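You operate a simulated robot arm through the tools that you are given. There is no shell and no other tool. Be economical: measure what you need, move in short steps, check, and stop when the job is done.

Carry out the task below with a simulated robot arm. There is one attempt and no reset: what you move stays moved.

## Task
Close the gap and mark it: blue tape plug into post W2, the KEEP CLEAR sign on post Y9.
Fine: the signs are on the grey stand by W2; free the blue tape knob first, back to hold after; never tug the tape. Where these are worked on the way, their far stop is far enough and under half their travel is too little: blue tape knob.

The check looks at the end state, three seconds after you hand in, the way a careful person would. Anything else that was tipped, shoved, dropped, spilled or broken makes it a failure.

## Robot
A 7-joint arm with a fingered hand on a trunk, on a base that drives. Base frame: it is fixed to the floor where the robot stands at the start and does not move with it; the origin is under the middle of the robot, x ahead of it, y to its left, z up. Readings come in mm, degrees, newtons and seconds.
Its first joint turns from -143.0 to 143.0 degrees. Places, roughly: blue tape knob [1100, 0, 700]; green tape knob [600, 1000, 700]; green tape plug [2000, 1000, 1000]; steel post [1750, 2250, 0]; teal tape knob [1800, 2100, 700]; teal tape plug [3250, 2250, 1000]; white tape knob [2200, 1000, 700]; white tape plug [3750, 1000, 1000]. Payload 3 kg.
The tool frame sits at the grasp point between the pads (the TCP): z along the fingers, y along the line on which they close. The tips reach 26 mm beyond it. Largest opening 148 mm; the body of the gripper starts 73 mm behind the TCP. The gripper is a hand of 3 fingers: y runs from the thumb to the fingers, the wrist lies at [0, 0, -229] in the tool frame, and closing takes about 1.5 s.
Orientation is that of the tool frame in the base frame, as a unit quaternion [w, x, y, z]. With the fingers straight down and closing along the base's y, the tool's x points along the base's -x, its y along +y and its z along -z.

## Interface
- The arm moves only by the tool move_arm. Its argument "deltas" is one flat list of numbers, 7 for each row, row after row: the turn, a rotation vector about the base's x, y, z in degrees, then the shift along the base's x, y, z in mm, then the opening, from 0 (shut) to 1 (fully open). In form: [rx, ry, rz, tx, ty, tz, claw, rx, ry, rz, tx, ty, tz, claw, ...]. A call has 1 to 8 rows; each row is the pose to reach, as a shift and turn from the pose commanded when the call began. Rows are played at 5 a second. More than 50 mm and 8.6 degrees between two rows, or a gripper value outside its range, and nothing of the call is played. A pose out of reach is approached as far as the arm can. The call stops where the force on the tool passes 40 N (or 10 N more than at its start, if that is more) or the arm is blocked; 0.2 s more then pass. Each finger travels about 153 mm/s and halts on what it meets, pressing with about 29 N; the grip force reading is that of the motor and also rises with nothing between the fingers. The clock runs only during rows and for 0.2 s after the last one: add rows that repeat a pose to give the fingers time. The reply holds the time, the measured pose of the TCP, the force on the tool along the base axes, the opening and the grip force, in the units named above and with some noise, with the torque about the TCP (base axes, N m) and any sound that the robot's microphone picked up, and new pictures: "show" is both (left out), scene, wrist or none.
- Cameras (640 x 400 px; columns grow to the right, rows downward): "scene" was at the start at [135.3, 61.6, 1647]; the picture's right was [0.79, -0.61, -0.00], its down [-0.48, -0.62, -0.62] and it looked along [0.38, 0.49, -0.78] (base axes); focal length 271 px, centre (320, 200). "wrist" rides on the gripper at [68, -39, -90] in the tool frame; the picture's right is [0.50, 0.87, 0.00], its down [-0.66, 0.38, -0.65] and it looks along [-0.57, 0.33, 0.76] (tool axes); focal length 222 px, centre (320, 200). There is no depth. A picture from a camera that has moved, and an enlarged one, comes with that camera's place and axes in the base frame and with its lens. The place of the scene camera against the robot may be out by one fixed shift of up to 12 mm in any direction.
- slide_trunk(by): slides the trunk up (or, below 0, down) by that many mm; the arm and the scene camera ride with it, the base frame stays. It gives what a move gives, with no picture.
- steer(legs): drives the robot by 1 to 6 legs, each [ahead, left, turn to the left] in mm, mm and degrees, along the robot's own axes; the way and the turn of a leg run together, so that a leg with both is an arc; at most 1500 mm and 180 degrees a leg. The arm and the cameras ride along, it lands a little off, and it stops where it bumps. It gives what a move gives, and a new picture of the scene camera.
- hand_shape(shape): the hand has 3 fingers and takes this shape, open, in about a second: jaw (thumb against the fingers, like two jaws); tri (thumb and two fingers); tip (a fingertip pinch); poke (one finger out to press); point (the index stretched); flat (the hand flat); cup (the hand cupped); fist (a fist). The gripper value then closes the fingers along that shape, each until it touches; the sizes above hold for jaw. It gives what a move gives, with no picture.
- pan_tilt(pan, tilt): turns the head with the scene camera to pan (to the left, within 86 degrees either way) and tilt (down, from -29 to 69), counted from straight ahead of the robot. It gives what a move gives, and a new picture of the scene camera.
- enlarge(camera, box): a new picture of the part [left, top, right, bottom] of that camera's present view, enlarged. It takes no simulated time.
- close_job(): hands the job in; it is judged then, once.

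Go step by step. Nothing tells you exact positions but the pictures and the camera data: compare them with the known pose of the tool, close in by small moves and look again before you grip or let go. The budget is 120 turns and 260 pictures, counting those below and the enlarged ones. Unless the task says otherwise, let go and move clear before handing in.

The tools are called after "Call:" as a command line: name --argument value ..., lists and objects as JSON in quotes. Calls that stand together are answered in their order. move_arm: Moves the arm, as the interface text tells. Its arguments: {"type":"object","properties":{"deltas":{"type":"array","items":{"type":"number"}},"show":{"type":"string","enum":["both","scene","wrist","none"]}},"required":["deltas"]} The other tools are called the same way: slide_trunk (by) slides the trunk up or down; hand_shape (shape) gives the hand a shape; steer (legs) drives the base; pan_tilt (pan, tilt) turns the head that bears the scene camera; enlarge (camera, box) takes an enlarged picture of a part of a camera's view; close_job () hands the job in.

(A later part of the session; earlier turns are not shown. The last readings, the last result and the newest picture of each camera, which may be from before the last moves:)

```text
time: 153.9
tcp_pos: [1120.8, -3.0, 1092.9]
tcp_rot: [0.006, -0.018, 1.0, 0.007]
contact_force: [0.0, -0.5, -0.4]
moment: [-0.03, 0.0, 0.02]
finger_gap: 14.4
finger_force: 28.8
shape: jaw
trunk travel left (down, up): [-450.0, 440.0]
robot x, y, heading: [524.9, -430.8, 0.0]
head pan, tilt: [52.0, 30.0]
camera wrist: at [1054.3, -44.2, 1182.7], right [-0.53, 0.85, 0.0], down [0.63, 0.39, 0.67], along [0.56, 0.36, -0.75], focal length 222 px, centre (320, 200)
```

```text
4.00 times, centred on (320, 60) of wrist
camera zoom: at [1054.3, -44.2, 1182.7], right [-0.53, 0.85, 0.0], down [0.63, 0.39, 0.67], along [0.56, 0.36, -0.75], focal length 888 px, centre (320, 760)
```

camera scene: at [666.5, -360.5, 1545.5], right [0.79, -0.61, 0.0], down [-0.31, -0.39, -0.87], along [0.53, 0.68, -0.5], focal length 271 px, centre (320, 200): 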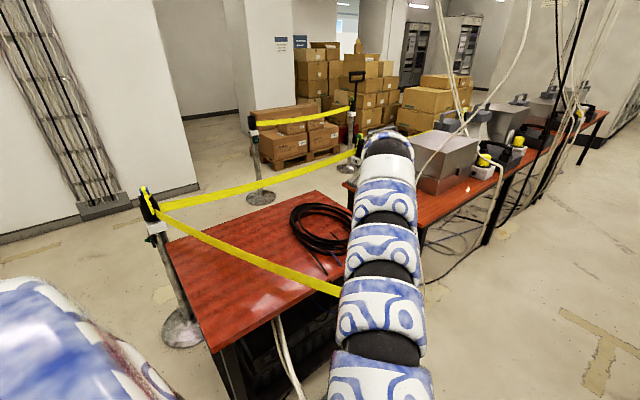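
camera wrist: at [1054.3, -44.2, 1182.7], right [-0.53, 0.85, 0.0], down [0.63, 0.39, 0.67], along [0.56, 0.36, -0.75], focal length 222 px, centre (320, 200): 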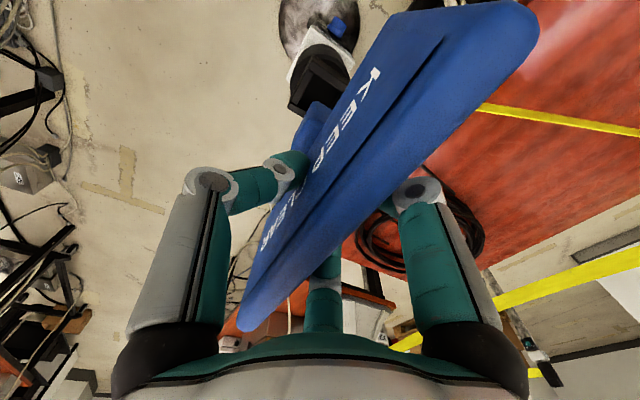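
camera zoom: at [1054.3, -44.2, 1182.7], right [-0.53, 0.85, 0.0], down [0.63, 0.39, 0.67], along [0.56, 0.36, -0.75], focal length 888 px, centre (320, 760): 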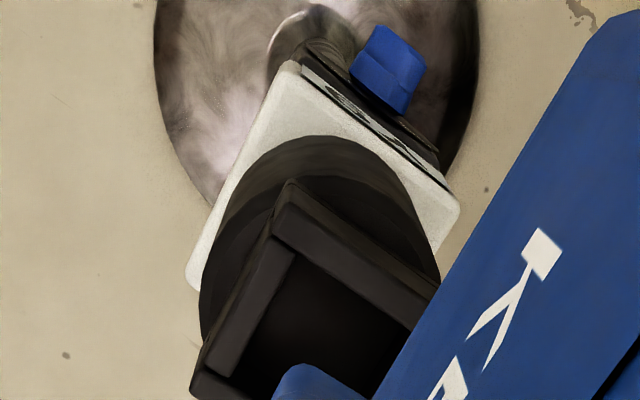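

The opening now matches the stand view. Lower in guarded steps; entry expected around z≈1036.

Call:
move_arm --deltas '[0, 0, 0, 0, 0, -15, 0, 0, 0, 0, 0, 0, -30, 0, 0, 0, 0, 0, 0, -42, 0, 0, 0, 0, 0, 0, -50, 0, 0, 0, 0, 0, 0, -55, 0, 0, 0, 0, 0, 0, -58, 0]' --show "wrist"

Call:
enlarge --camera "wrist" --box '[240, 30, 400, 130]'

```text
time: 155.3
tcp_pos: [1123.3, -1.2, 1036.3]
tcp_rot: [0.005, -0.02, 1.0, 0.006]
contact_force: [0.0, 0.7, -1.0]
moment: [0.01, -0.02, 0.0]
finger_gap: 14.8
finger_force: 29.0
shape: jaw
trunk travel left (down, up): [-450.0, 440.0]
robot x, y, heading: [519.5, -431.1, -0.2]
head pan, tilt: [52.0, 30.0]
camera wrist: at [1056.2, -42.8, 1125.8], right [-0.53, 0.85, 0.0], down [0.63, 0.4, 0.67], along [0.56, 0.36, -0.75], focal length 222 px, centre (320, 200)
```

wrist: 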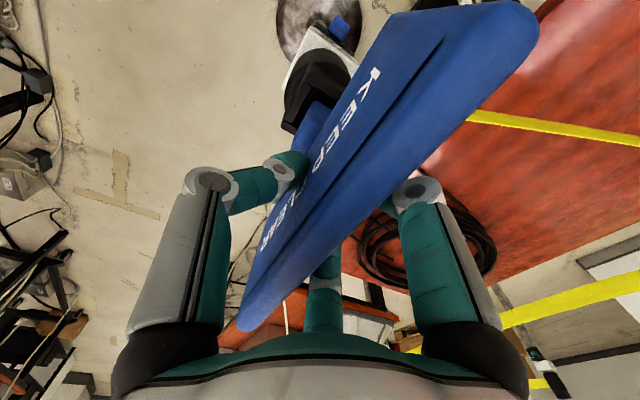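

```text
4.00 times, centred on (320, 80) of wrist
camera zoom: at [1056.2, -42.8, 1125.8], right [-0.53, 0.85, 0.0], down [0.63, 0.4, 0.67], along [0.56, 0.36, -0.75], focal length 888 px, centre (320, 680)
```

zoom: 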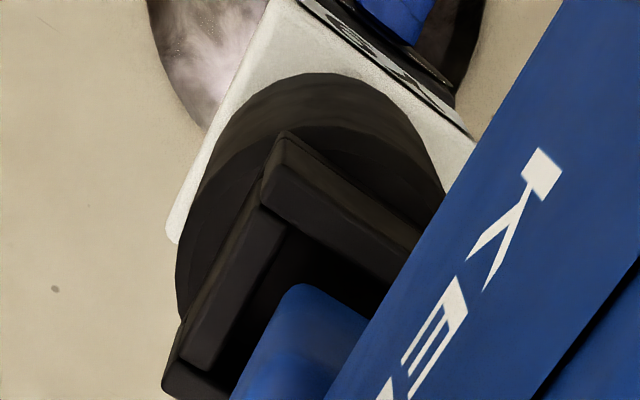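

No contact at 1036 this time. Small drift correction and continue down gently.

Call:
move_arm --deltas '[0, 0, 0, -1.5, -1, -3, 0, 0, 0, 0, -1.5, -1, -7, 0, 0, 0, 0, -1.5, -1, -11, 0, 0, 0, 0, -1.5, -1, -14, 0]' --show "wrist"

Call:
enlarge --camera "wrist" --box '[240, 30, 400, 130]'

```text
time: 156.3
tcp_pos: [1120.9, -2.4, 1020.7]
tcp_rot: [0.005, -0.02, 1.0, 0.007]
contact_force: [0.9, -0.2, -1.7]
moment: [0.0, 0.02, 0.0]
finger_gap: 14.9
finger_force: 28.5
shape: jaw
trunk travel left (down, up): [-450.0, 440.0]
robot x, y, heading: [521.6, -432.7, -0.1]
head pan, tilt: [52.0, 30.0]
camera wrist: at [1054.4, -43.8, 1111.2], right [-0.53, 0.85, 0.0], down [0.63, 0.39, 0.67], along [0.56, 0.36, -0.75], focal length 222 px, centre (320, 200)
```

wrist: 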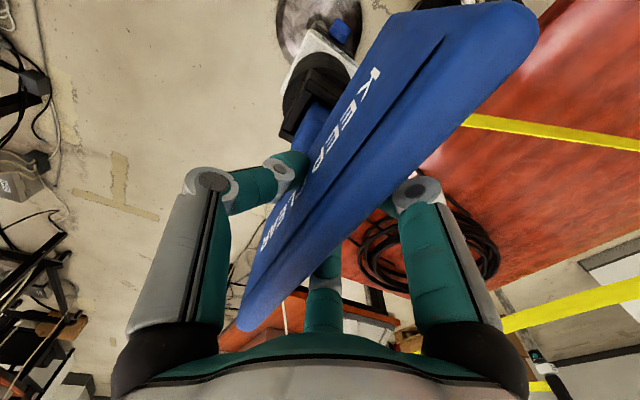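

```text
4.00 times, centred on (320, 80) of wrist
camera zoom: at [1054.4, -43.8, 1111.2], right [-0.53, 0.85, 0.0], down [0.63, 0.39, 0.67], along [0.56, 0.36, -0.75], focal length 888 px, centre (320, 680)
```

zoom: 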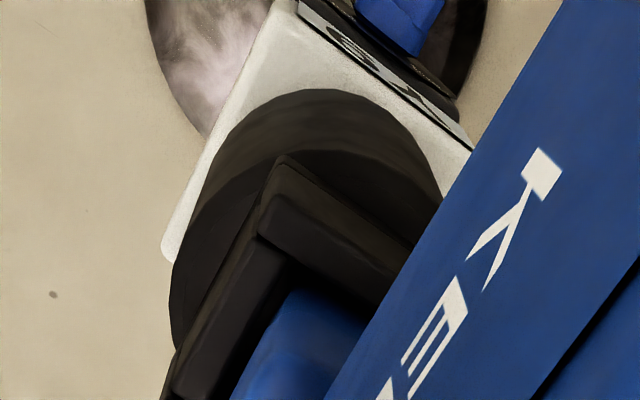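

The foot is going into the socket with no resistance. Continue until it seats.

Call:
move_arm --deltas '[0, 0, 0, 0, 0, -4, 0, 0, 0, 0, 0, 0, -8, 0, 0, 0, 0, 0, 0, -12, 0, 0, 0, 0, 0, 0, -16, 0]' --show "wrist"

Call:
enlarge --camera "wrist" --box '[240, 30, 400, 130]'

```text
time: 157.3
tcp_pos: [1121.0, -1.7, 1009.1]
tcp_rot: [0.007, -0.019, 1.0, 0.008]
contact_force: [5.0, 5.7, 23.5]
moment: [0.01, -0.05, 0.02]
finger_gap: 15.1
finger_force: 29.2
shape: jaw
trunk travel left (down, up): [-450.0, 440.0]
robot x, y, heading: [522.1, -434.0, 0.3]
head pan, tilt: [52.0, 30.0]
camera wrist: at [1054.1, -44.5, 1098.5], right [-0.53, 0.85, 0.01], down [0.63, 0.39, 0.67], along [0.56, 0.36, -0.74], focal length 222 px, centre (320, 200)
```

wrist: 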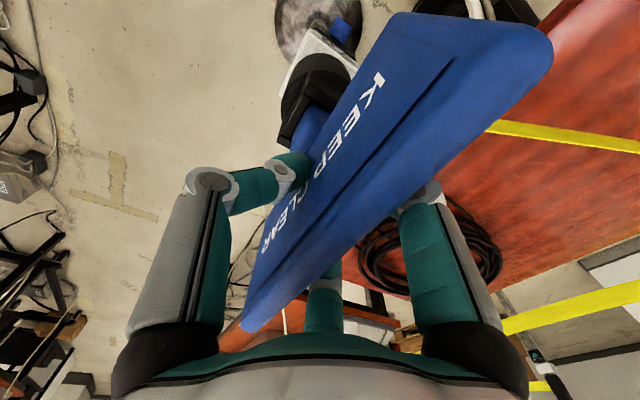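

```text
4.00 times, centred on (320, 80) of wrist
camera zoom: at [1054.1, -44.5, 1098.5], right [-0.53, 0.85, 0.01], down [0.63, 0.39, 0.67], along [0.56, 0.36, -0.74], focal length 888 px, centre (320, 680)
```

zoom: 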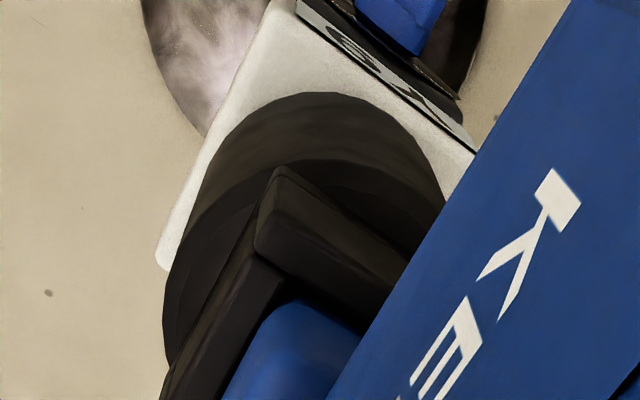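

Seated (24 N at z≈1009, as predicted). Release and rise.

Call:
move_arm --deltas '[0, 0, 0, 0, 0, 4, 0, 0, 0, 0, 0, 0, 4, 0.15, 0, 0, 0, 0, 0, 4, 0.4, 0, 0, 0, 0, 0, 4, 0.55, 0, 0, 0, 0, 0, 4, 0.55]' --show "wrist"

Call:
slide_trunk --by 60

Call:
slide_trunk --by 110

Call:
move_arm --deltas '[0, 0, 0, 0, 0, 0, 1, 0, 0, 0, 0, 0, 0, 1]' --show "wrist"

```text
time: 158.5
tcp_pos: [1121.0, -3.1, 1009.7]
tcp_rot: [0.004, -0.019, 1.0, 0.007]
contact_force: [0.2, -0.1, -0.2]
moment: [0.01, 0.01, -0.03]
finger_gap: 80.5
finger_force: 0.0
shape: jaw
trunk travel left (down, up): [-450.0, 440.0]
robot x, y, heading: [521.1, -434.4, 0.2]
head pan, tilt: [52.0, 30.0]
camera wrist: at [1054.1, -44.8, 1099.9], right [-0.53, 0.85, 0.0], down [0.63, 0.39, 0.67], along [0.56, 0.36, -0.75], focal length 222 px, centre (320, 200)
```

wrist: 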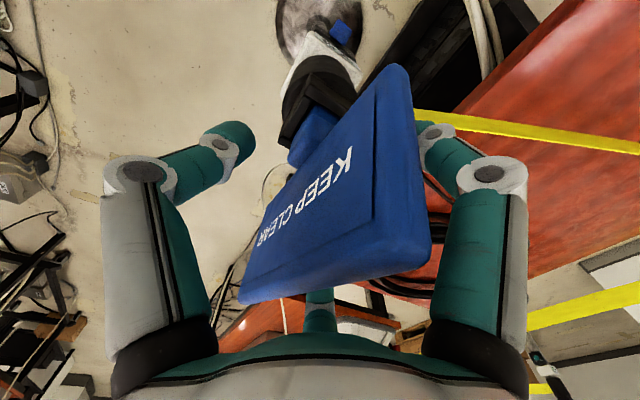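

```text
time: 159.5
tcp_pos: [1119.9, -3.7, 1069.8]
tcp_rot: [0.005, -0.019, 1.0, 0.006]
contact_force: [0.3, 0.4, -1.0]
moment: [0.01, -0.04, -0.01]
finger_gap: 81.1
finger_force: 0.0
shape: jaw
trunk travel left (down, up): [-510.0, 380.0]
robot x, y, heading: [523.7, -437.4, 0.4]
head pan, tilt: [52.0, 30.0]
```

```text
time: 160.9
tcp_pos: [1120.8, -3.6, 1180.2]
tcp_rot: [0.005, -0.02, 1.0, 0.006]
contact_force: [-0.1, 0.1, -0.1]
moment: [0.04, 0.01, -0.01]
finger_gap: 80.8
finger_force: 0.1
shape: jaw
trunk travel left (down, up): [-620.0, 270.0]
robot x, y, heading: [522.5, -432.4, 0.4]
head pan, tilt: [52.0, 30.0]
```

```text
time: 161.5
tcp_pos: [1120.0, -2.6, 1180.2]
tcp_rot: [0.005, -0.019, 1.0, 0.006]
contact_force: [0.2, 0.5, -0.7]
moment: [-0.03, -0.01, -0.01]
finger_gap: 147.8
finger_force: 0.0
shape: jaw
trunk travel left (down, up): [-620.0, 270.0]
robot x, y, heading: [520.4, -434.9, 0.3]
head pan, tilt: [52.0, 30.0]
camera wrist: at [1054.2, -44.7, 1270.0], right [-0.53, 0.85, 0.01], down [0.63, 0.39, 0.67], along [0.56, 0.36, -0.75], focal length 222 px, centre (320, 200)
```

wrist: 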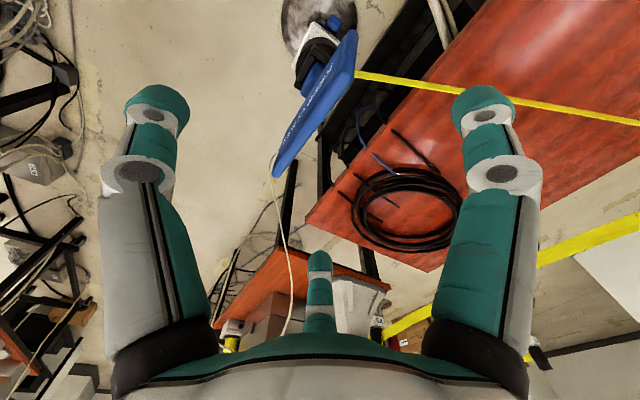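

Released. Check how the sign stands.

Call:
enlarge --camera "wrist" --box '[240, 10, 400, 110]'

Call:
enlarge --camera "wrist" --box '[260, 80, 400, 190]'

```text
4.00 times, centred on (320, 60) of wrist
camera zoom: at [1054.2, -44.7, 1270.0], right [-0.53, 0.85, 0.01], down [0.63, 0.39, 0.67], along [0.56, 0.36, -0.75], focal length 888 px, centre (320, 760)
```

zoom: 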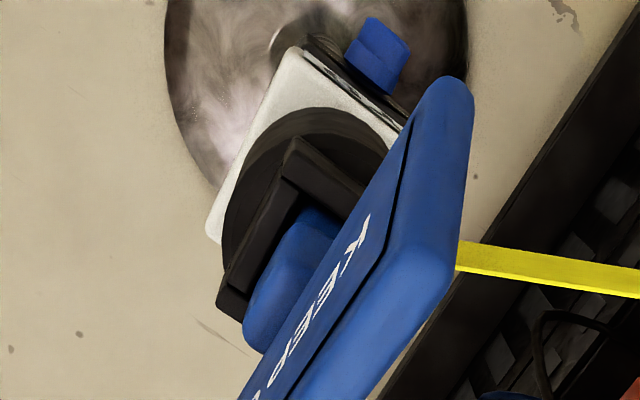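

```text
3.64 times, centred on (330, 135) of wrist
camera zoom: at [1054.2, -44.7, 1270.0], right [-0.53, 0.85, 0.01], down [0.63, 0.39, 0.67], along [0.56, 0.36, -0.75], focal length 808 px, centre (284, 436)
```

zoom: 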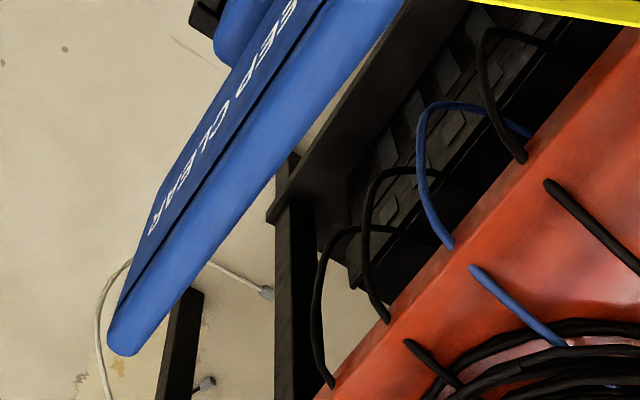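

The sign seems to lean a bit. I back off for a clear side view with the head camera.

Call:
steer --legs '[[-350, -150, 0]]'

Call:
pan_tilt --pan 33 --tilt 30

```text
time: 163.9
tcp_pos: [772.1, -156.8, 1179.9]
tcp_rot: [0.006, -0.017, 1.0, 0.006]
contact_force: [0.0, 0.5, 0.6]
moment: [-0.03, -0.02, -0.04]
finger_gap: 147.7
finger_force: 0.0
shape: jaw
trunk travel left (down, up): [-620.0, 270.0]
robot x, y, heading: [172.6, -583.2, -0.2]
head pan, tilt: [52.0, 30.0]
camera scene: at [315.4, -510.6, 1715.6], right [0.79, -0.62, 0.0], down [-0.31, -0.39, -0.87], along [0.54, 0.68, -0.5], focal length 271 px, centre (320, 200)
```

scene: 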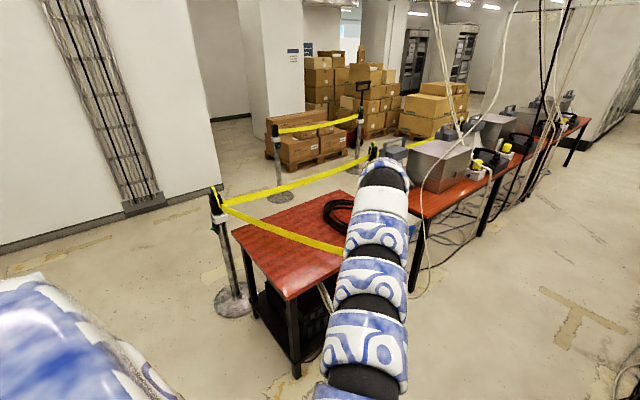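

```text
time: 164.7
tcp_pos: [772.5, -155.3, 1179.7]
tcp_rot: [0.005, -0.015, 1.0, 0.006]
contact_force: [-0.3, -0.2, 0.4]
moment: [0.03, -0.01, 0.0]
finger_gap: 147.8
finger_force: 0.1
shape: jaw
trunk travel left (down, up): [-620.0, 270.0]
robot x, y, heading: [173.5, -582.6, -0.3]
head pan, tilt: [33.0, 30.0]
camera scene: at [336.2, -532.3, 1715.5], right [0.54, -0.84, 0.0], down [-0.42, -0.27, -0.87], along [0.73, 0.47, -0.5], focal length 271 px, centre (320, 200)
```

scene: 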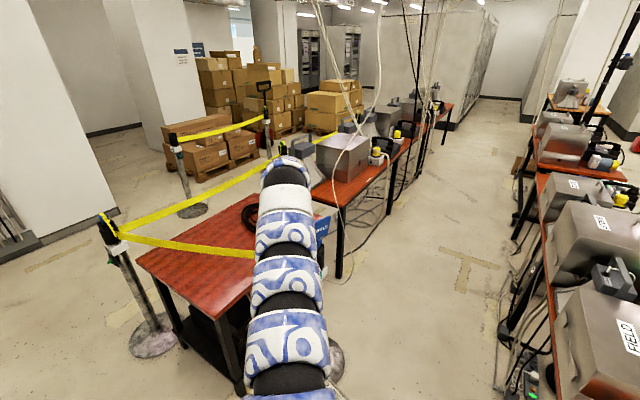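

Call:
steer --legs '[[0, 0, 15]]'

Call:
pan_tilt --pan 15 --tilt 30

Call:
enlarge --camera "scene" --box '[256, 110, 416, 210]'

```text
time: 166.0
tcp_pos: [642.4, -15.1, 1180.5]
tcp_rot: [0.004, -0.145, 0.989, 0.007]
contact_force: [1.0, -0.1, 0.2]
moment: [-0.03, -0.01, 0.01]
finger_gap: 147.9
finger_force: 0.1
shape: jaw
trunk travel left (down, up): [-620.0, 270.0]
robot x, y, heading: [169.9, -580.8, 14.5]
head pan, tilt: [33.0, 30.0]
camera scene: at [318.2, -493.5, 1715.5], right [0.74, -0.67, 0.0], down [-0.34, -0.37, -0.87], along [0.58, 0.64, -0.5], focal length 271 px, centre (320, 200)
```

scene: 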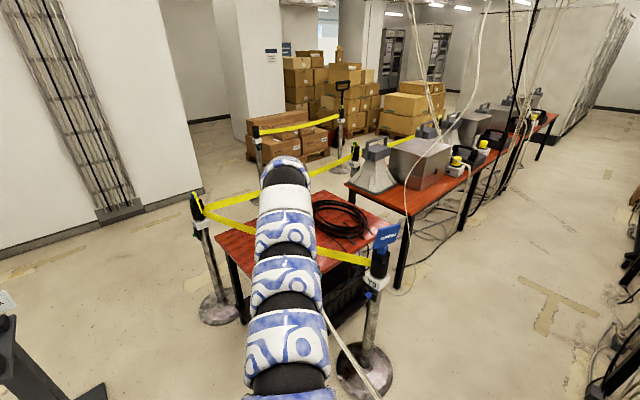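

```text
time: 166.8
tcp_pos: [642.0, -14.6, 1180.6]
tcp_rot: [0.005, -0.146, 0.989, 0.007]
contact_force: [0.2, 0.5, 0.0]
moment: [0.03, -0.04, -0.02]
finger_gap: 147.7
finger_force: 0.1
shape: jaw
trunk travel left (down, up): [-620.0, 270.0]
robot x, y, heading: [172.0, -584.7, 14.5]
head pan, tilt: [15.0, 30.0]
camera scene: at [336.0, -515.8, 1715.5], right [0.5, -0.87, 0.0], down [-0.43, -0.25, -0.87], along [0.75, 0.43, -0.5], focal length 271 px, centre (320, 200)
```

scene: 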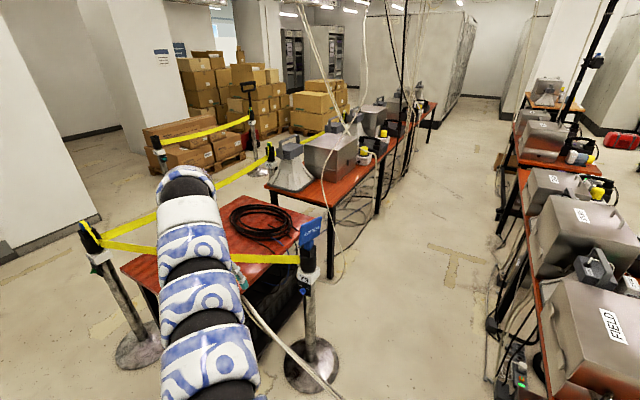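

```text
4.00 times, centred on (336, 160) of scene
camera zoom: at [336.0, -515.8, 1715.5], right [0.5, -0.87, 0.0], down [-0.43, -0.25, -0.87], along [0.75, 0.43, -0.5], focal length 1084 px, centre (256, 360)
```

zoom: 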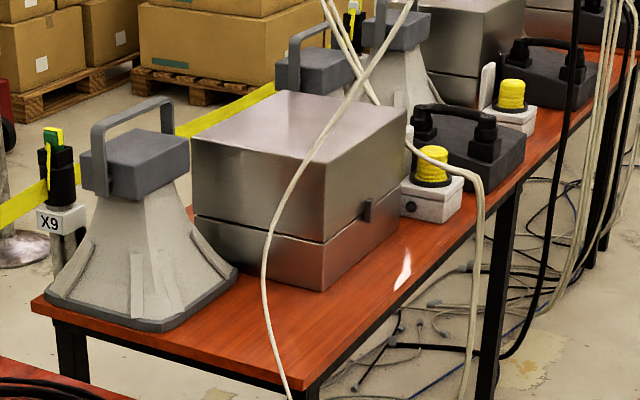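

Now the sign on Y9 is visible; zoom on it.

Call:
enlarge --camera "scene" --box '[264, 200, 360, 260]'

Call:
enlarge --camera "scene" --box '[264, 240, 360, 300]'

```text
6.67 times, centred on (312, 230) of scene
camera zoom: at [336.0, -515.8, 1715.5], right [0.5, -0.87, 0.0], down [-0.43, -0.25, -0.87], along [0.75, 0.43, -0.5], focal length 1806 px, centre (373, 0)
```

zoom: 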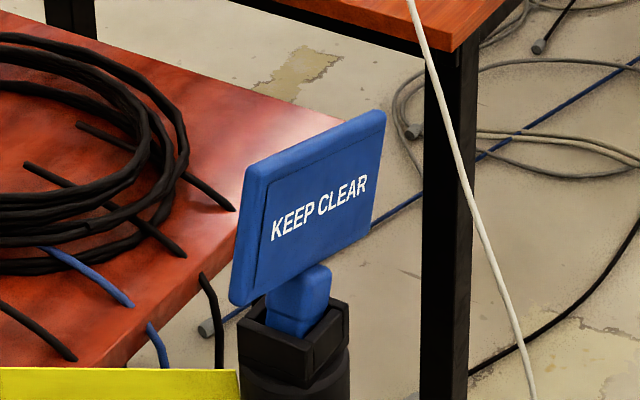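

```text
6.67 times, centred on (312, 270) of scene
camera zoom: at [336.0, -515.8, 1715.5], right [0.5, -0.87, 0.0], down [-0.43, -0.25, -0.87], along [0.75, 0.43, -0.5], focal length 1806 px, centre (373, -267)
```

zoom: 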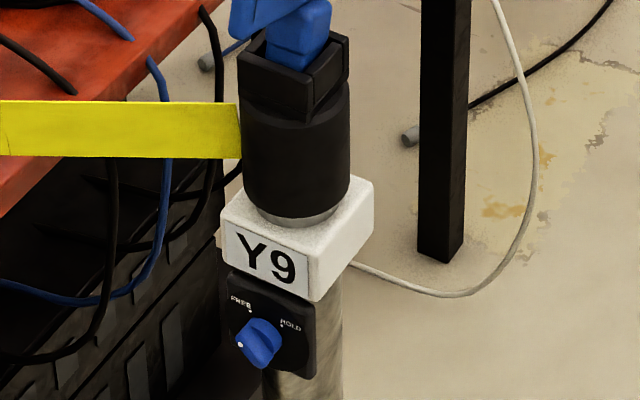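

The sign is in the socket but leans ~8° toward +x; not neat. I return to re-grip it, straighten it and press it home. The knob still shows FREE (to be set to HOLD afterwards).

Call:
steer --legs '[[0, 0, -14.5], [345, 150, 0]]'

Call:
move_arm --deltas '[0, 0, 0, 0, 0, 0, 1]' --show "wrist"

Call:
enlarge --camera "wrist" --box '[220, 10, 420, 135]'

```text
time: 170.1
tcp_pos: [1116.0, 1.3, 1179.2]
tcp_rot: [0.005, -0.019, 1.0, 0.006]
contact_force: [0.7, 0.3, -0.9]
moment: [-0.04, 0.01, 0.0]
finger_gap: 148.1
finger_force: 0.1
shape: jaw
trunk travel left (down, up): [-620.0, 270.0]
robot x, y, heading: [516.1, -433.4, 0.2]
head pan, tilt: [15.0, 30.0]
camera scene: at [695.1, -404.6, 1715.4], right [0.26, -0.96, 0.0], down [-0.48, -0.13, -0.87], along [0.84, 0.23, -0.5], focal length 271 px, centre (320, 200)
```

scene: 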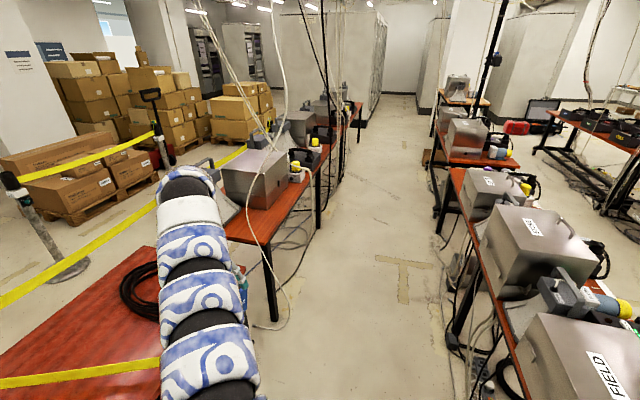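

```text
time: 170.5
tcp_pos: [1116.8, 1.3, 1179.6]
tcp_rot: [0.005, -0.02, 1.0, 0.007]
contact_force: [0.2, 0.5, 0.0]
moment: [0.0, -0.01, 0.01]
finger_gap: 147.8
finger_force: 0.0
shape: jaw
trunk travel left (down, up): [-620.0, 270.0]
robot x, y, heading: [519.1, -436.0, 0.3]
head pan, tilt: [15.0, 30.0]
camera wrist: at [1050.4, -41.1, 1270.1], right [-0.53, 0.85, 0.01], down [0.63, 0.39, 0.67], along [0.56, 0.36, -0.75], focal length 222 px, centre (320, 200)
```

wrist: 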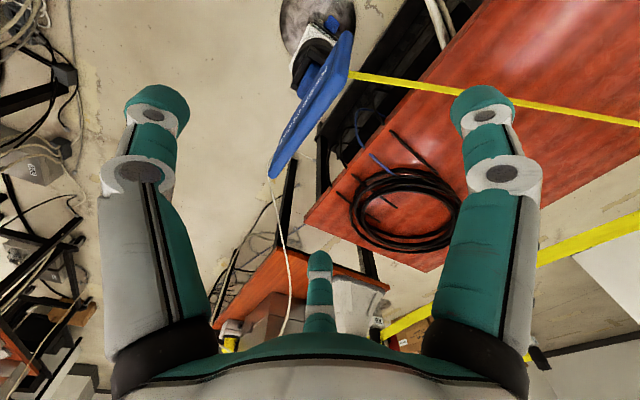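

```text
3.20 times, centred on (320, 72) of wrist
camera zoom: at [1050.4, -41.1, 1270.1], right [-0.53, 0.85, 0.01], down [0.63, 0.39, 0.67], along [0.56, 0.36, -0.75], focal length 711 px, centre (320, 608)
```

zoom: 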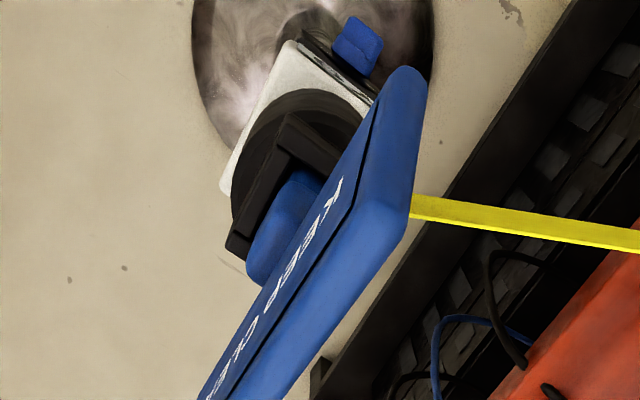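

The sign is cocked about 15° toward +x (and a few degrees in yaw). I'll re-grip it above the foot, rotate it upright about the foot and press it home. First position the hand over it.

Call:
steer --legs '[[19, 19, -2.2]]'

Call:
slide_trunk --by -100

Call:
move_arm --deltas '[0, 0, 0, 0, 0, 0, 0.8, 0, 0, 0, 0, 0, 0, 0.6, 0, 0, 0, 0, 0, 0, 0.6]' --show "wrist"

```text
time: 171.3
tcp_pos: [1152.1, -4.0, 1178.4]
tcp_rot: [0.005, -0.001, 1.0, 0.006]
contact_force: [0.5, -0.1, 0.5]
moment: [0.0, 0.05, 0.02]
finger_gap: 147.9
finger_force: 0.1
shape: jaw
trunk travel left (down, up): [-620.0, 270.0]
robot x, y, heading: [535.8, -414.6, -2.0]
head pan, tilt: [15.0, 30.0]
camera scene: at [716.1, -391.7, 1715.3], right [0.23, -0.97, 0.0], down [-0.49, -0.11, -0.87], along [0.84, 0.2, -0.5], focal length 271 px, centre (320, 200)
```

scene: 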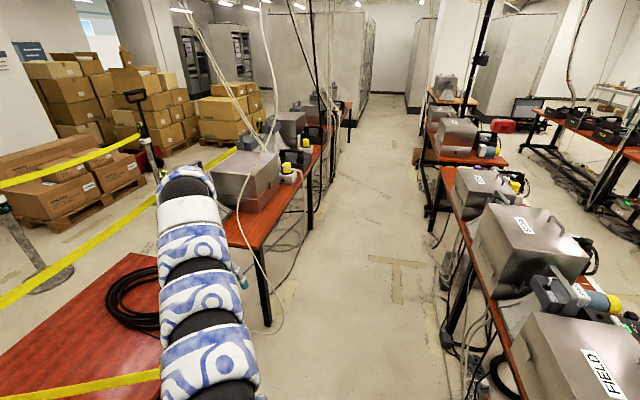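

```text
time: 172.6
tcp_pos: [1150.7, -3.8, 1078.2]
tcp_rot: [0.005, -0.001, 1.0, 0.007]
contact_force: [-0.1, -0.5, -0.2]
moment: [0.03, -0.02, 0.01]
finger_gap: 148.0
finger_force: 0.1
shape: jaw
trunk travel left (down, up): [-520.0, 370.0]
robot x, y, heading: [532.9, -411.2, -1.9]
head pan, tilt: [15.0, 30.0]
```

```text
time: 173.4
tcp_pos: [1151.9, -3.1, 1080.1]
tcp_rot: [0.006, -0.001, 1.0, 0.006]
contact_force: [0.4, -0.2, -0.2]
moment: [0.0, -0.02, 0.0]
finger_gap: 89.4
finger_force: 0.2
shape: jaw
trunk travel left (down, up): [-520.0, 370.0]
robot x, y, heading: [539.2, -409.7, -2.1]
head pan, tilt: [15.0, 30.0]
camera wrist: at [1083.8, -42.8, 1170.0], right [-0.5, 0.87, 0.01], down [0.65, 0.37, 0.67], along [0.57, 0.34, -0.75], focal length 222 px, centre (320, 200)
```

wrist: 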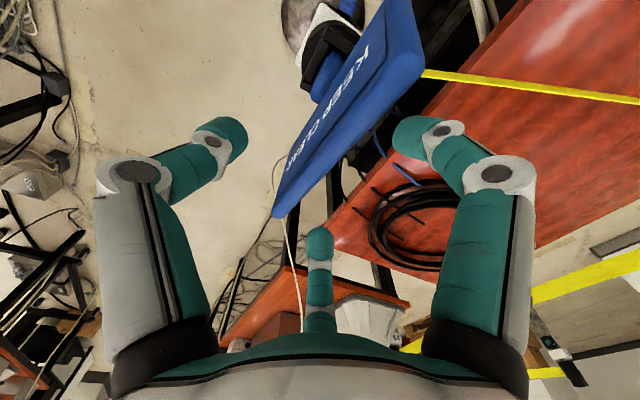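

Good alignment; shift +4 mm in y and lower around the plate.

Call:
move_arm --deltas '[0, 0, 0, 0, 2, 0, 0.6, 0, 0, 0, 0, 4, 0, 0.6]' --show "none"

Call:
slide_trunk --by -55

Call:
move_arm --deltas '[0, 0, 0, 0, 0, 0, 0.6]' --show "wrist"

```text
time: 174.0
tcp_pos: [1151.9, -0.6, 1079.1]
tcp_rot: [0.005, -0.001, 1.0, 0.007]
contact_force: [0.4, 0.1, 0.0]
moment: [0.02, -0.01, 0.0]
finger_gap: 89.5
finger_force: 0.1
shape: jaw
trunk travel left (down, up): [-520.0, 370.0]
robot x, y, heading: [540.5, -414.3, -1.7]
head pan, tilt: [15.0, 30.0]
```

```text
time: 175.0
tcp_pos: [1152.4, -1.4, 1025.5]
tcp_rot: [0.005, -0.001, 1.0, 0.006]
contact_force: [0.5, 0.4, 0.3]
moment: [-0.02, 0.02, 0.02]
finger_gap: 89.4
finger_force: 0.1
shape: jaw
trunk travel left (down, up): [-465.0, 425.0]
robot x, y, heading: [539.1, -409.9, -1.9]
head pan, tilt: [15.0, 30.0]
```

```text
time: 175.4
tcp_pos: [1152.2, -0.8, 1025.1]
tcp_rot: [0.004, -0.001, 1.0, 0.006]
contact_force: [-0.2, 0.3, -0.5]
moment: [0.02, 0.0, 0.05]
finger_gap: 89.3
finger_force: 0.0
shape: jaw
trunk travel left (down, up): [-465.0, 425.0]
robot x, y, heading: [538.1, -410.9, -1.9]
head pan, tilt: [15.0, 30.0]
camera wrist: at [1083.9, -39.2, 1114.7], right [-0.5, 0.87, 0.01], down [0.65, 0.37, 0.67], along [0.57, 0.34, -0.75], focal length 222 px, centre (320, 200)
```

wrist: 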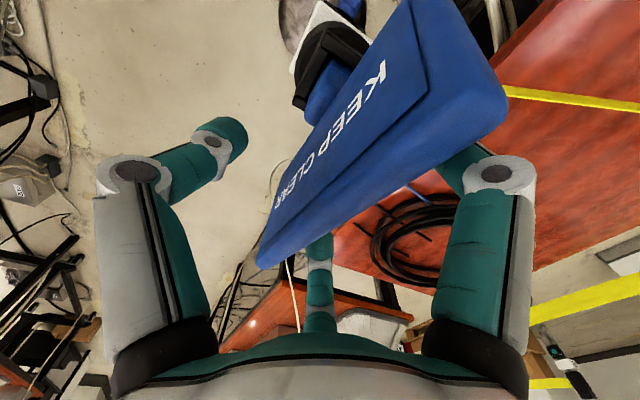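

Fingers straddle it. Lower 20 mm and close.

Call:
move_arm --deltas '[0, 0, 0, 0, 0, -10, 0.6, 0, 0, 0, 0, 0, -20, 0.6, 0, 0, 0, 0, 0, -20, 0.45, 0, 0, 0, 0, 0, -20, 0.3, 0, 0, 0, 0, 0, -20, 0.15, 0, 0, 0, 0, 0, -20, 0, 0, 0, 0, 0, 0, -20, 0, 0, 0, 0, 0, 0, -20, 0]' --show "wrist"

```text
time: 177.2
tcp_pos: [1150.9, -0.4, 1004.3]
tcp_rot: [0.005, 0.0, 1.0, 0.006]
contact_force: [0.0, 0.1, 0.8]
moment: [-0.01, 0.05, -0.04]
finger_gap: 14.7
finger_force: 29.2
shape: jaw
trunk travel left (down, up): [-465.0, 425.0]
robot x, y, heading: [536.5, -414.4, -1.9]
head pan, tilt: [15.0, 30.0]
camera wrist: at [1083.2, -39.3, 1094.9], right [-0.5, 0.87, 0.0], down [0.65, 0.37, 0.67], along [0.57, 0.34, -0.75], focal length 222 px, centre (320, 200)
```

wrist: 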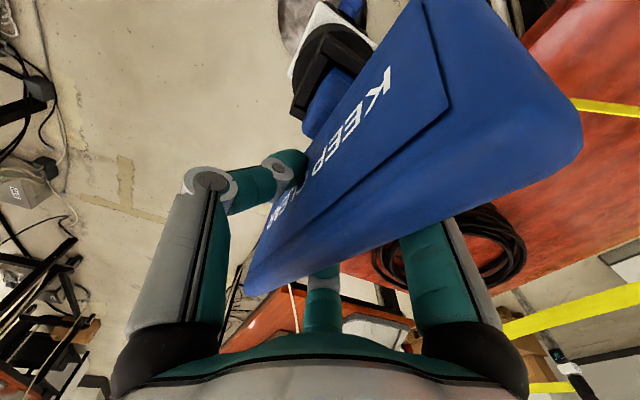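

Gripped. Now rotate it upright about its foot, in small steps with slight lift.

Call:
move_arm --deltas '[0, 0, 0, 0, 0, 3, 0, 0, -3, 0, -6, 0, 5, 0, 0, -6, 0, -12, 0, 6, 0, 0, -9, 0, -18, 0, 7, 0, 0, -12, 0, -24.5, 0, 7, 0, 0, -12, 0, -24.5, 0, 7, 0]' --show "wrist"

Call:
enlarge --camera "wrist" --box '[240, 30, 400, 130]'

```text
time: 178.6
tcp_pos: [1127.1, -0.2, 1011.2]
tcp_rot: [0.111, -0.001, 0.994, 0.006]
contact_force: [0.4, 0.6, -2.8]
moment: [-0.02, -0.09, -0.01]
finger_gap: 14.5
finger_force: 28.9
shape: jaw
trunk travel left (down, up): [-465.0, 425.0]
robot x, y, heading: [537.0, -411.8, -1.9]
head pan, tilt: [15.0, 30.0]
camera wrist: at [1041.7, -39.8, 1085.6], right [-0.49, 0.87, -0.1], down [0.49, 0.37, 0.79], along [0.72, 0.34, -0.61], focal length 222 px, centre (320, 200)
```

wrist: 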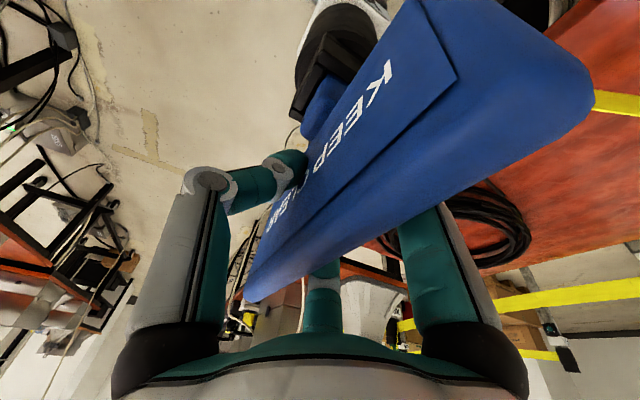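

```text
4.00 times, centred on (320, 80) of wrist
camera zoom: at [1041.7, -39.8, 1085.6], right [-0.49, 0.87, -0.1], down [0.49, 0.37, 0.79], along [0.72, 0.34, -0.61], focal length 888 px, centre (320, 680)
```

zoom: 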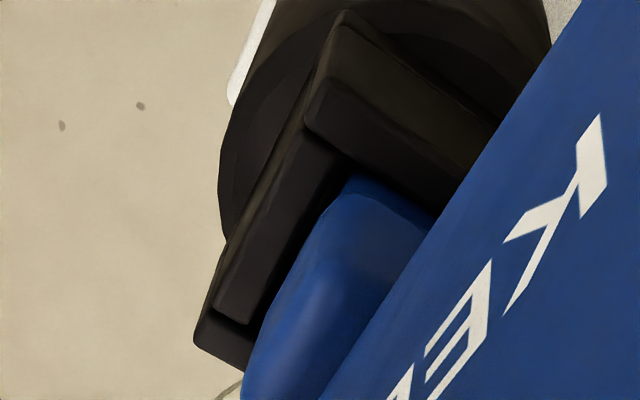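

The plate's top edge is now level within a degree or two. Press down gently to seat.

Call:
move_arm --deltas '[0, 0, 0, 0, 0, -4, 0, 0, 0, 0, 0, 0, -8, 0, 0, 0, 0, 0, 0, -12, 0, 0, 0, 0, 0, 0, -15, 0]' --show "wrist"

Call:
enlarge --camera "wrist" --box '[240, 30, 400, 130]'

```text
time: 179.4
tcp_pos: [1129.9, -1.5, 1003.8]
tcp_rot: [0.114, 0.0, 0.993, 0.011]
contact_force: [7.3, 2.8, 20.0]
moment: [-0.12, -0.19, 0.11]
finger_gap: 15.9
finger_force: 28.6
shape: jaw
trunk travel left (down, up): [-465.0, 425.0]
robot x, y, heading: [535.9, -414.5, -1.9]
head pan, tilt: [15.0, 30.0]
stopped in row 4: the force on the tool passed its limit at 44 N (the readings are from after the stop); the commanded pose is now the measured one
camera wrist: at [1044.1, -39.8, 1077.1], right [-0.49, 0.87, -0.09], down [0.49, 0.36, 0.79], along [0.72, 0.34, -0.6], focal length 222 px, centre (320, 200)
```

wrist: 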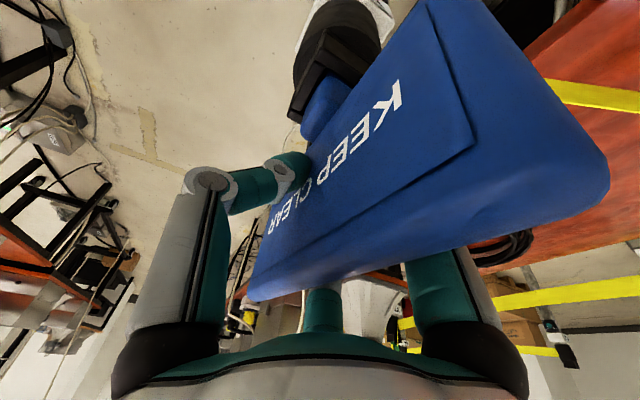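

```text
4.00 times, centred on (320, 80) of wrist
camera zoom: at [1044.1, -39.8, 1077.1], right [-0.49, 0.87, -0.09], down [0.49, 0.36, 0.79], along [0.72, 0.34, -0.6], focal length 888 px, centre (320, 680)
```

zoom: 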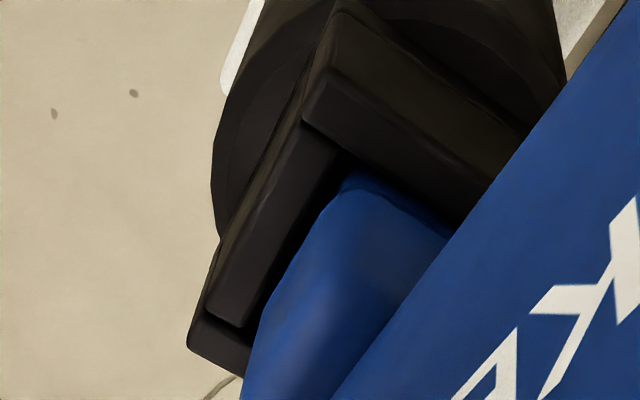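

Pressing made it pivot: the foot's −x edge is catching, so the sign needs to sit ~4–5 mm further +x. Lift it out, straighten, and re-insert.

Call:
slide_trunk --by 45

Call:
move_arm --deltas '[0, 0, 0, 0, 0, 0, 0]' --show "wrist"

Call:
enlarge --camera "wrist" --box '[240, 20, 400, 120]'

```text
time: 180.3
tcp_pos: [1128.9, -0.3, 1046.1]
tcp_rot: [0.112, 0.0, 0.994, 0.009]
contact_force: [0.5, 1.0, -1.9]
moment: [-0.02, -0.02, 0.0]
finger_gap: 14.9
finger_force: 29.4
shape: jaw
trunk travel left (down, up): [-510.0, 380.0]
robot x, y, heading: [537.5, -414.3, -2.0]
head pan, tilt: [15.0, 30.0]
```

```text
time: 180.7
tcp_pos: [1128.8, -0.4, 1046.6]
tcp_rot: [0.112, -0.001, 0.994, 0.009]
contact_force: [-0.4, 0.0, -1.6]
moment: [0.01, -0.02, 0.0]
finger_gap: 14.9
finger_force: 29.0
shape: jaw
trunk travel left (down, up): [-510.0, 380.0]
robot x, y, heading: [538.6, -410.6, -2.0]
head pan, tilt: [15.0, 30.0]
camera wrist: at [1043.6, -39.4, 1120.2], right [-0.49, 0.87, -0.1], down [0.49, 0.37, 0.79], along [0.72, 0.34, -0.61], focal length 222 px, centre (320, 200)
```

wrist: 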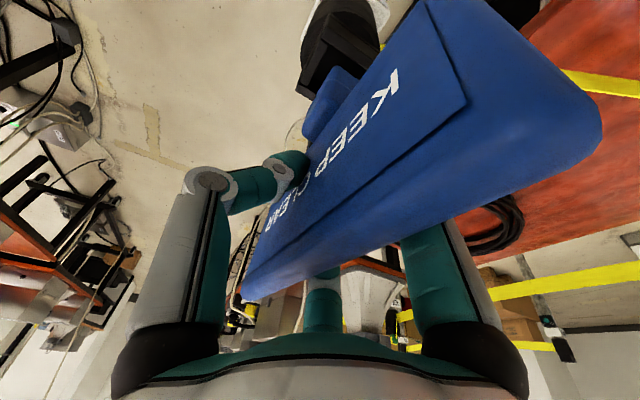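

```text
4.00 times, centred on (320, 70) of wrist
camera zoom: at [1043.6, -39.4, 1120.2], right [-0.49, 0.87, -0.1], down [0.49, 0.37, 0.79], along [0.72, 0.34, -0.61], focal length 888 px, centre (320, 720)
```

zoom: 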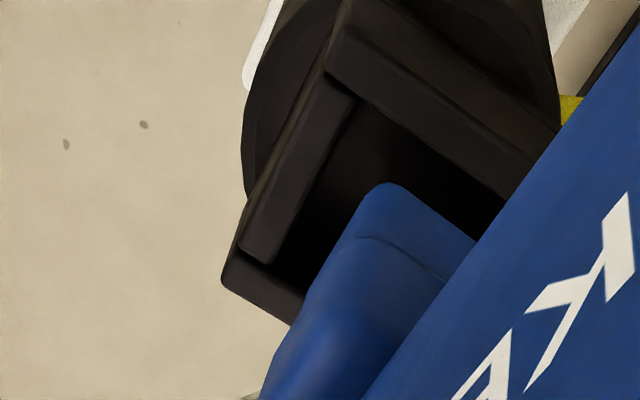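

Analysis: the foot does reach the socket floor, but the socket is loose, so the sign must be set down upright and only lightly. It is upright now; I shift it to the middle of the opening and lower softly.

Call:
move_arm --deltas '[0, -0.5, 0, -2, -4, 0, 0, 0, -0.5, 0, -2, -4, -10, 0, 0, -0.5, 0, -2, -4, -20, 0, 0, -0.5, 0, -2, -4, -28, 0, 0, -0.5, 0, -2, -4, -32, 0]' --show "wrist"

Call:
enlarge --camera "wrist" --box '[240, 20, 400, 120]'

```text
time: 181.9
tcp_pos: [1127.3, -3.4, 1015.1]
tcp_rot: [0.116, 0.001, 0.993, 0.008]
contact_force: [-0.2, 0.0, -1.2]
moment: [0.01, -0.02, 0.02]
finger_gap: 14.9
finger_force: 29.3
shape: jaw
trunk travel left (down, up): [-510.0, 380.0]
robot x, y, heading: [539.5, -411.5, -2.2]
head pan, tilt: [15.0, 30.0]
camera wrist: at [1041.4, -43.2, 1087.0], right [-0.49, 0.87, -0.1], down [0.48, 0.37, 0.79], along [0.73, 0.34, -0.6], focal length 222 px, centre (320, 200)
```

wrist: 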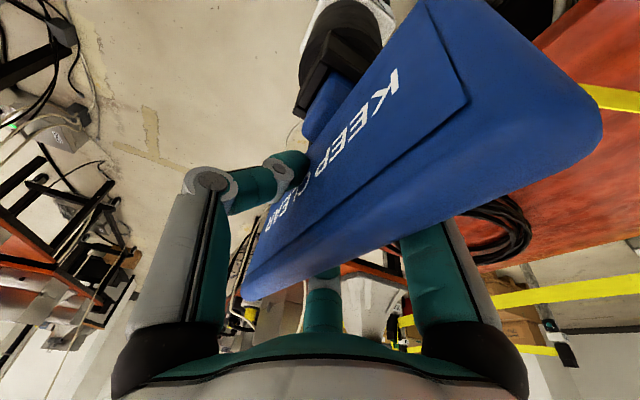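

```text
4.00 times, centred on (320, 70) of wrist
camera zoom: at [1041.4, -43.2, 1087.0], right [-0.49, 0.87, -0.1], down [0.48, 0.37, 0.79], along [0.73, 0.34, -0.6], focal length 888 px, centre (320, 720)
```

zoom: 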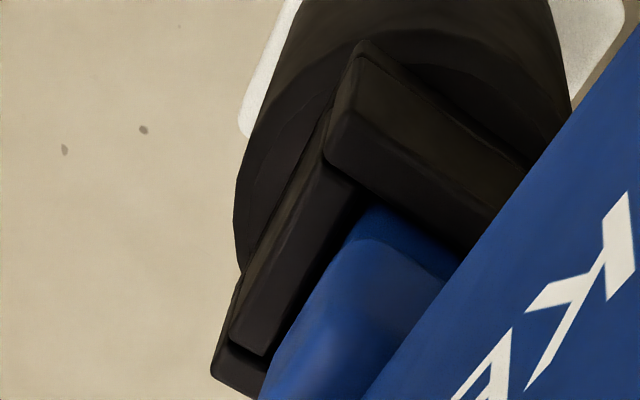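

Foot is inside with no contact. Inch down.

Call:
move_arm --deltas '[0, 0, 0, 0, 0, -2, 0, 0, 0, 0, 0, 0, -4, 0, 0, 0, 0, 0, 0, -5, 0]' --show "none"

```text
time: 182.7
tcp_pos: [1126.9, -3.0, 1010.3]
tcp_rot: [0.117, -0.001, 0.993, 0.009]
contact_force: [0.3, -0.1, -2.2]
moment: [-0.02, -0.01, 0.0]
finger_gap: 15.0
finger_force: 28.6
shape: jaw
trunk travel left (down, up): [-510.0, 380.0]
robot x, y, heading: [540.5, -411.4, -1.9]
head pan, tilt: [15.0, 30.0]
```

Call:
move_arm --deltas '[0, 0, 0, 0, 0, -1.5, 0, 0, 0, 0, 0, 0, -3, 0]' --show "none"

Call:
move_arm --deltas '[0, 0, 0, 0, 0, -1, 0, 0, 0, 0, 0, 0, -2, 0]' --show "none"

```text
time: 183.3
tcp_pos: [1125.8, -3.9, 1007.7]
tcp_rot: [0.117, -0.001, 0.993, 0.01]
contact_force: [-1.5, 1.8, 8.3]
moment: [0.01, -0.06, 0.01]
finger_gap: 15.0
finger_force: 28.7
shape: jaw
trunk travel left (down, up): [-510.0, 380.0]
robot x, y, heading: [538.1, -415.3, -1.7]
head pan, tilt: [15.0, 30.0]
```

```text
time: 183.9
tcp_pos: [1124.9, -3.8, 1007.3]
tcp_rot: [0.118, -0.001, 0.993, 0.01]
contact_force: [-2.4, 5.1, 21.9]
moment: [-0.02, -0.07, 0.04]
finger_gap: 15.3
finger_force: 29.4
shape: jaw
trunk travel left (down, up): [-510.0, 380.0]
robot x, y, heading: [538.5, -416.8, -1.9]
head pan, tilt: [15.0, 30.0]
```

Floor contact at z≈1008. Relieve the load, check uprightness.

Call:
move_arm --deltas '[0, 0, 0, 0, 0, 1.5, 0, 0, 0, 0, 0, 0, 2.5, 0]' --show "wrist"

```text
time: 184.5
tcp_pos: [1127.4, -3.0, 1007.3]
tcp_rot: [0.116, 0.0, 0.993, 0.009]
contact_force: [-1.6, 2.6, 8.9]
moment: [-0.01, -0.04, 0.04]
finger_gap: 15.3
finger_force: 28.8
shape: jaw
trunk travel left (down, up): [-510.0, 380.0]
robot x, y, heading: [539.3, -411.2, -1.9]
head pan, tilt: [15.0, 30.0]
camera wrist: at [1040.6, -43.1, 1080.5], right [-0.49, 0.87, -0.1], down [0.48, 0.37, 0.79], along [0.73, 0.34, -0.6], focal length 222 px, centre (320, 200)
```

wrist: 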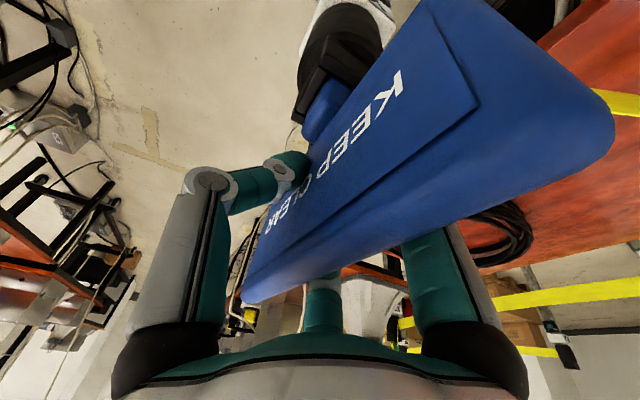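

Upright within ~1°. Release gently and rise.

Call:
move_arm --deltas '[0, 0, 0, 0, 0, 0.5, 0.06, 0, 0, 0, 0, 0, 0.5, 0.12, 0, 0, 0, 0, 0, 0.5, 0.2, 0, 0, 0, 0, 0, 0.5, 0.35, 0, 0, 0, 0, 0, 0.5, 0.5, 0, 0, 0, 0, 0, 0.5, 0.5]' --show "wrist"

```text
time: 185.9
tcp_pos: [1127.2, -3.6, 1008.5]
tcp_rot: [0.116, 0.0, 0.993, 0.009]
contact_force: [0.2, -0.5, 1.2]
moment: [0.02, -0.01, -0.02]
finger_gap: 73.4
finger_force: 0.0
shape: jaw
trunk travel left (down, up): [-510.0, 380.0]
robot x, y, heading: [537.6, -408.7, -2.1]
head pan, tilt: [15.0, 30.0]
camera wrist: at [1041.4, -42.9, 1080.7], right [-0.49, 0.87, -0.1], down [0.48, 0.37, 0.79], along [0.72, 0.34, -0.6], focal length 222 px, centre (320, 200)
```

wrist: 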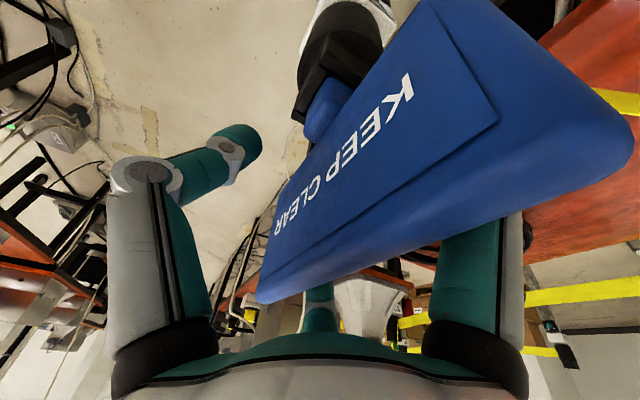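

Call:
slide_trunk --by 60

Call:
slide_trunk --by 110

Call:
steer --legs '[[-350, -150, 0], [0, 0, 17]]'

Call:
enlarge --camera "scene" --box '[264, 190, 360, 250]'

```text
time: 186.9
tcp_pos: [1125.9, -2.7, 1068.0]
tcp_rot: [0.116, -0.001, 0.993, 0.009]
contact_force: [-1.2, -1.0, 0.6]
moment: [0.0, 0.01, 0.01]
finger_gap: 73.4
finger_force: 0.0
shape: jaw
trunk travel left (down, up): [-570.0, 320.0]
robot x, y, heading: [537.7, -416.5, -1.7]
head pan, tilt: [15.0, 30.0]
```

```text
time: 188.3
tcp_pos: [1127.5, -3.2, 1178.6]
tcp_rot: [0.117, -0.002, 0.993, 0.009]
contact_force: [-0.4, 1.3, 0.3]
moment: [-0.02, 0.02, -0.04]
finger_gap: 73.3
finger_force: 0.0
shape: jaw
trunk travel left (down, up): [-680.0, 210.0]
robot x, y, heading: [537.4, -415.4, -2.0]
head pan, tilt: [15.0, 30.0]
```

```text
time: 191.8
tcp_pos: [610.8, 13.0, 1177.5]
tcp_rot: [0.114, -0.147, 0.982, 0.026]
contact_force: [-0.2, 0.3, 0.2]
moment: [-0.02, 0.03, 0.03]
finger_gap: 73.4
finger_force: 0.0
shape: jaw
trunk travel left (down, up): [-680.0, 210.0]
robot x, y, heading: [169.2, -548.5, 14.9]
head pan, tilt: [15.0, 30.0]
camera scene: at [329.4, -480.2, 1775.5], right [0.5, -0.87, 0.0], down [-0.43, -0.25, -0.87], along [0.75, 0.43, -0.5], focal length 271 px, centre (320, 200)
```

scene: 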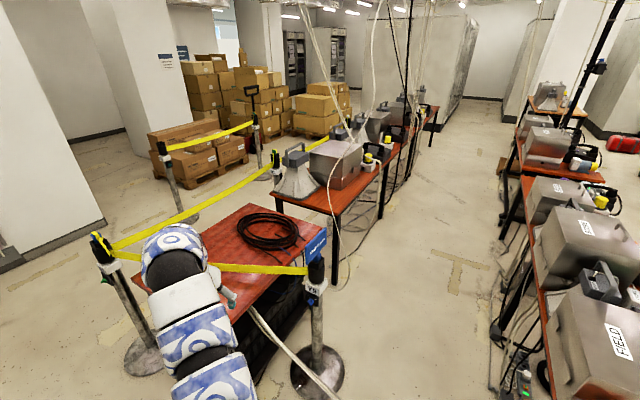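

```text
6.67 times, centred on (312, 220) of scene
camera zoom: at [329.4, -480.2, 1775.5], right [0.5, -0.87, 0.0], down [-0.43, -0.25, -0.87], along [0.75, 0.43, -0.5], focal length 1806 px, centre (373, 67)
```

zoom: 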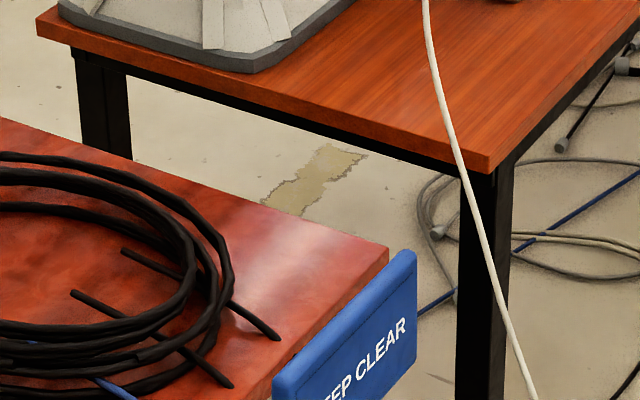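

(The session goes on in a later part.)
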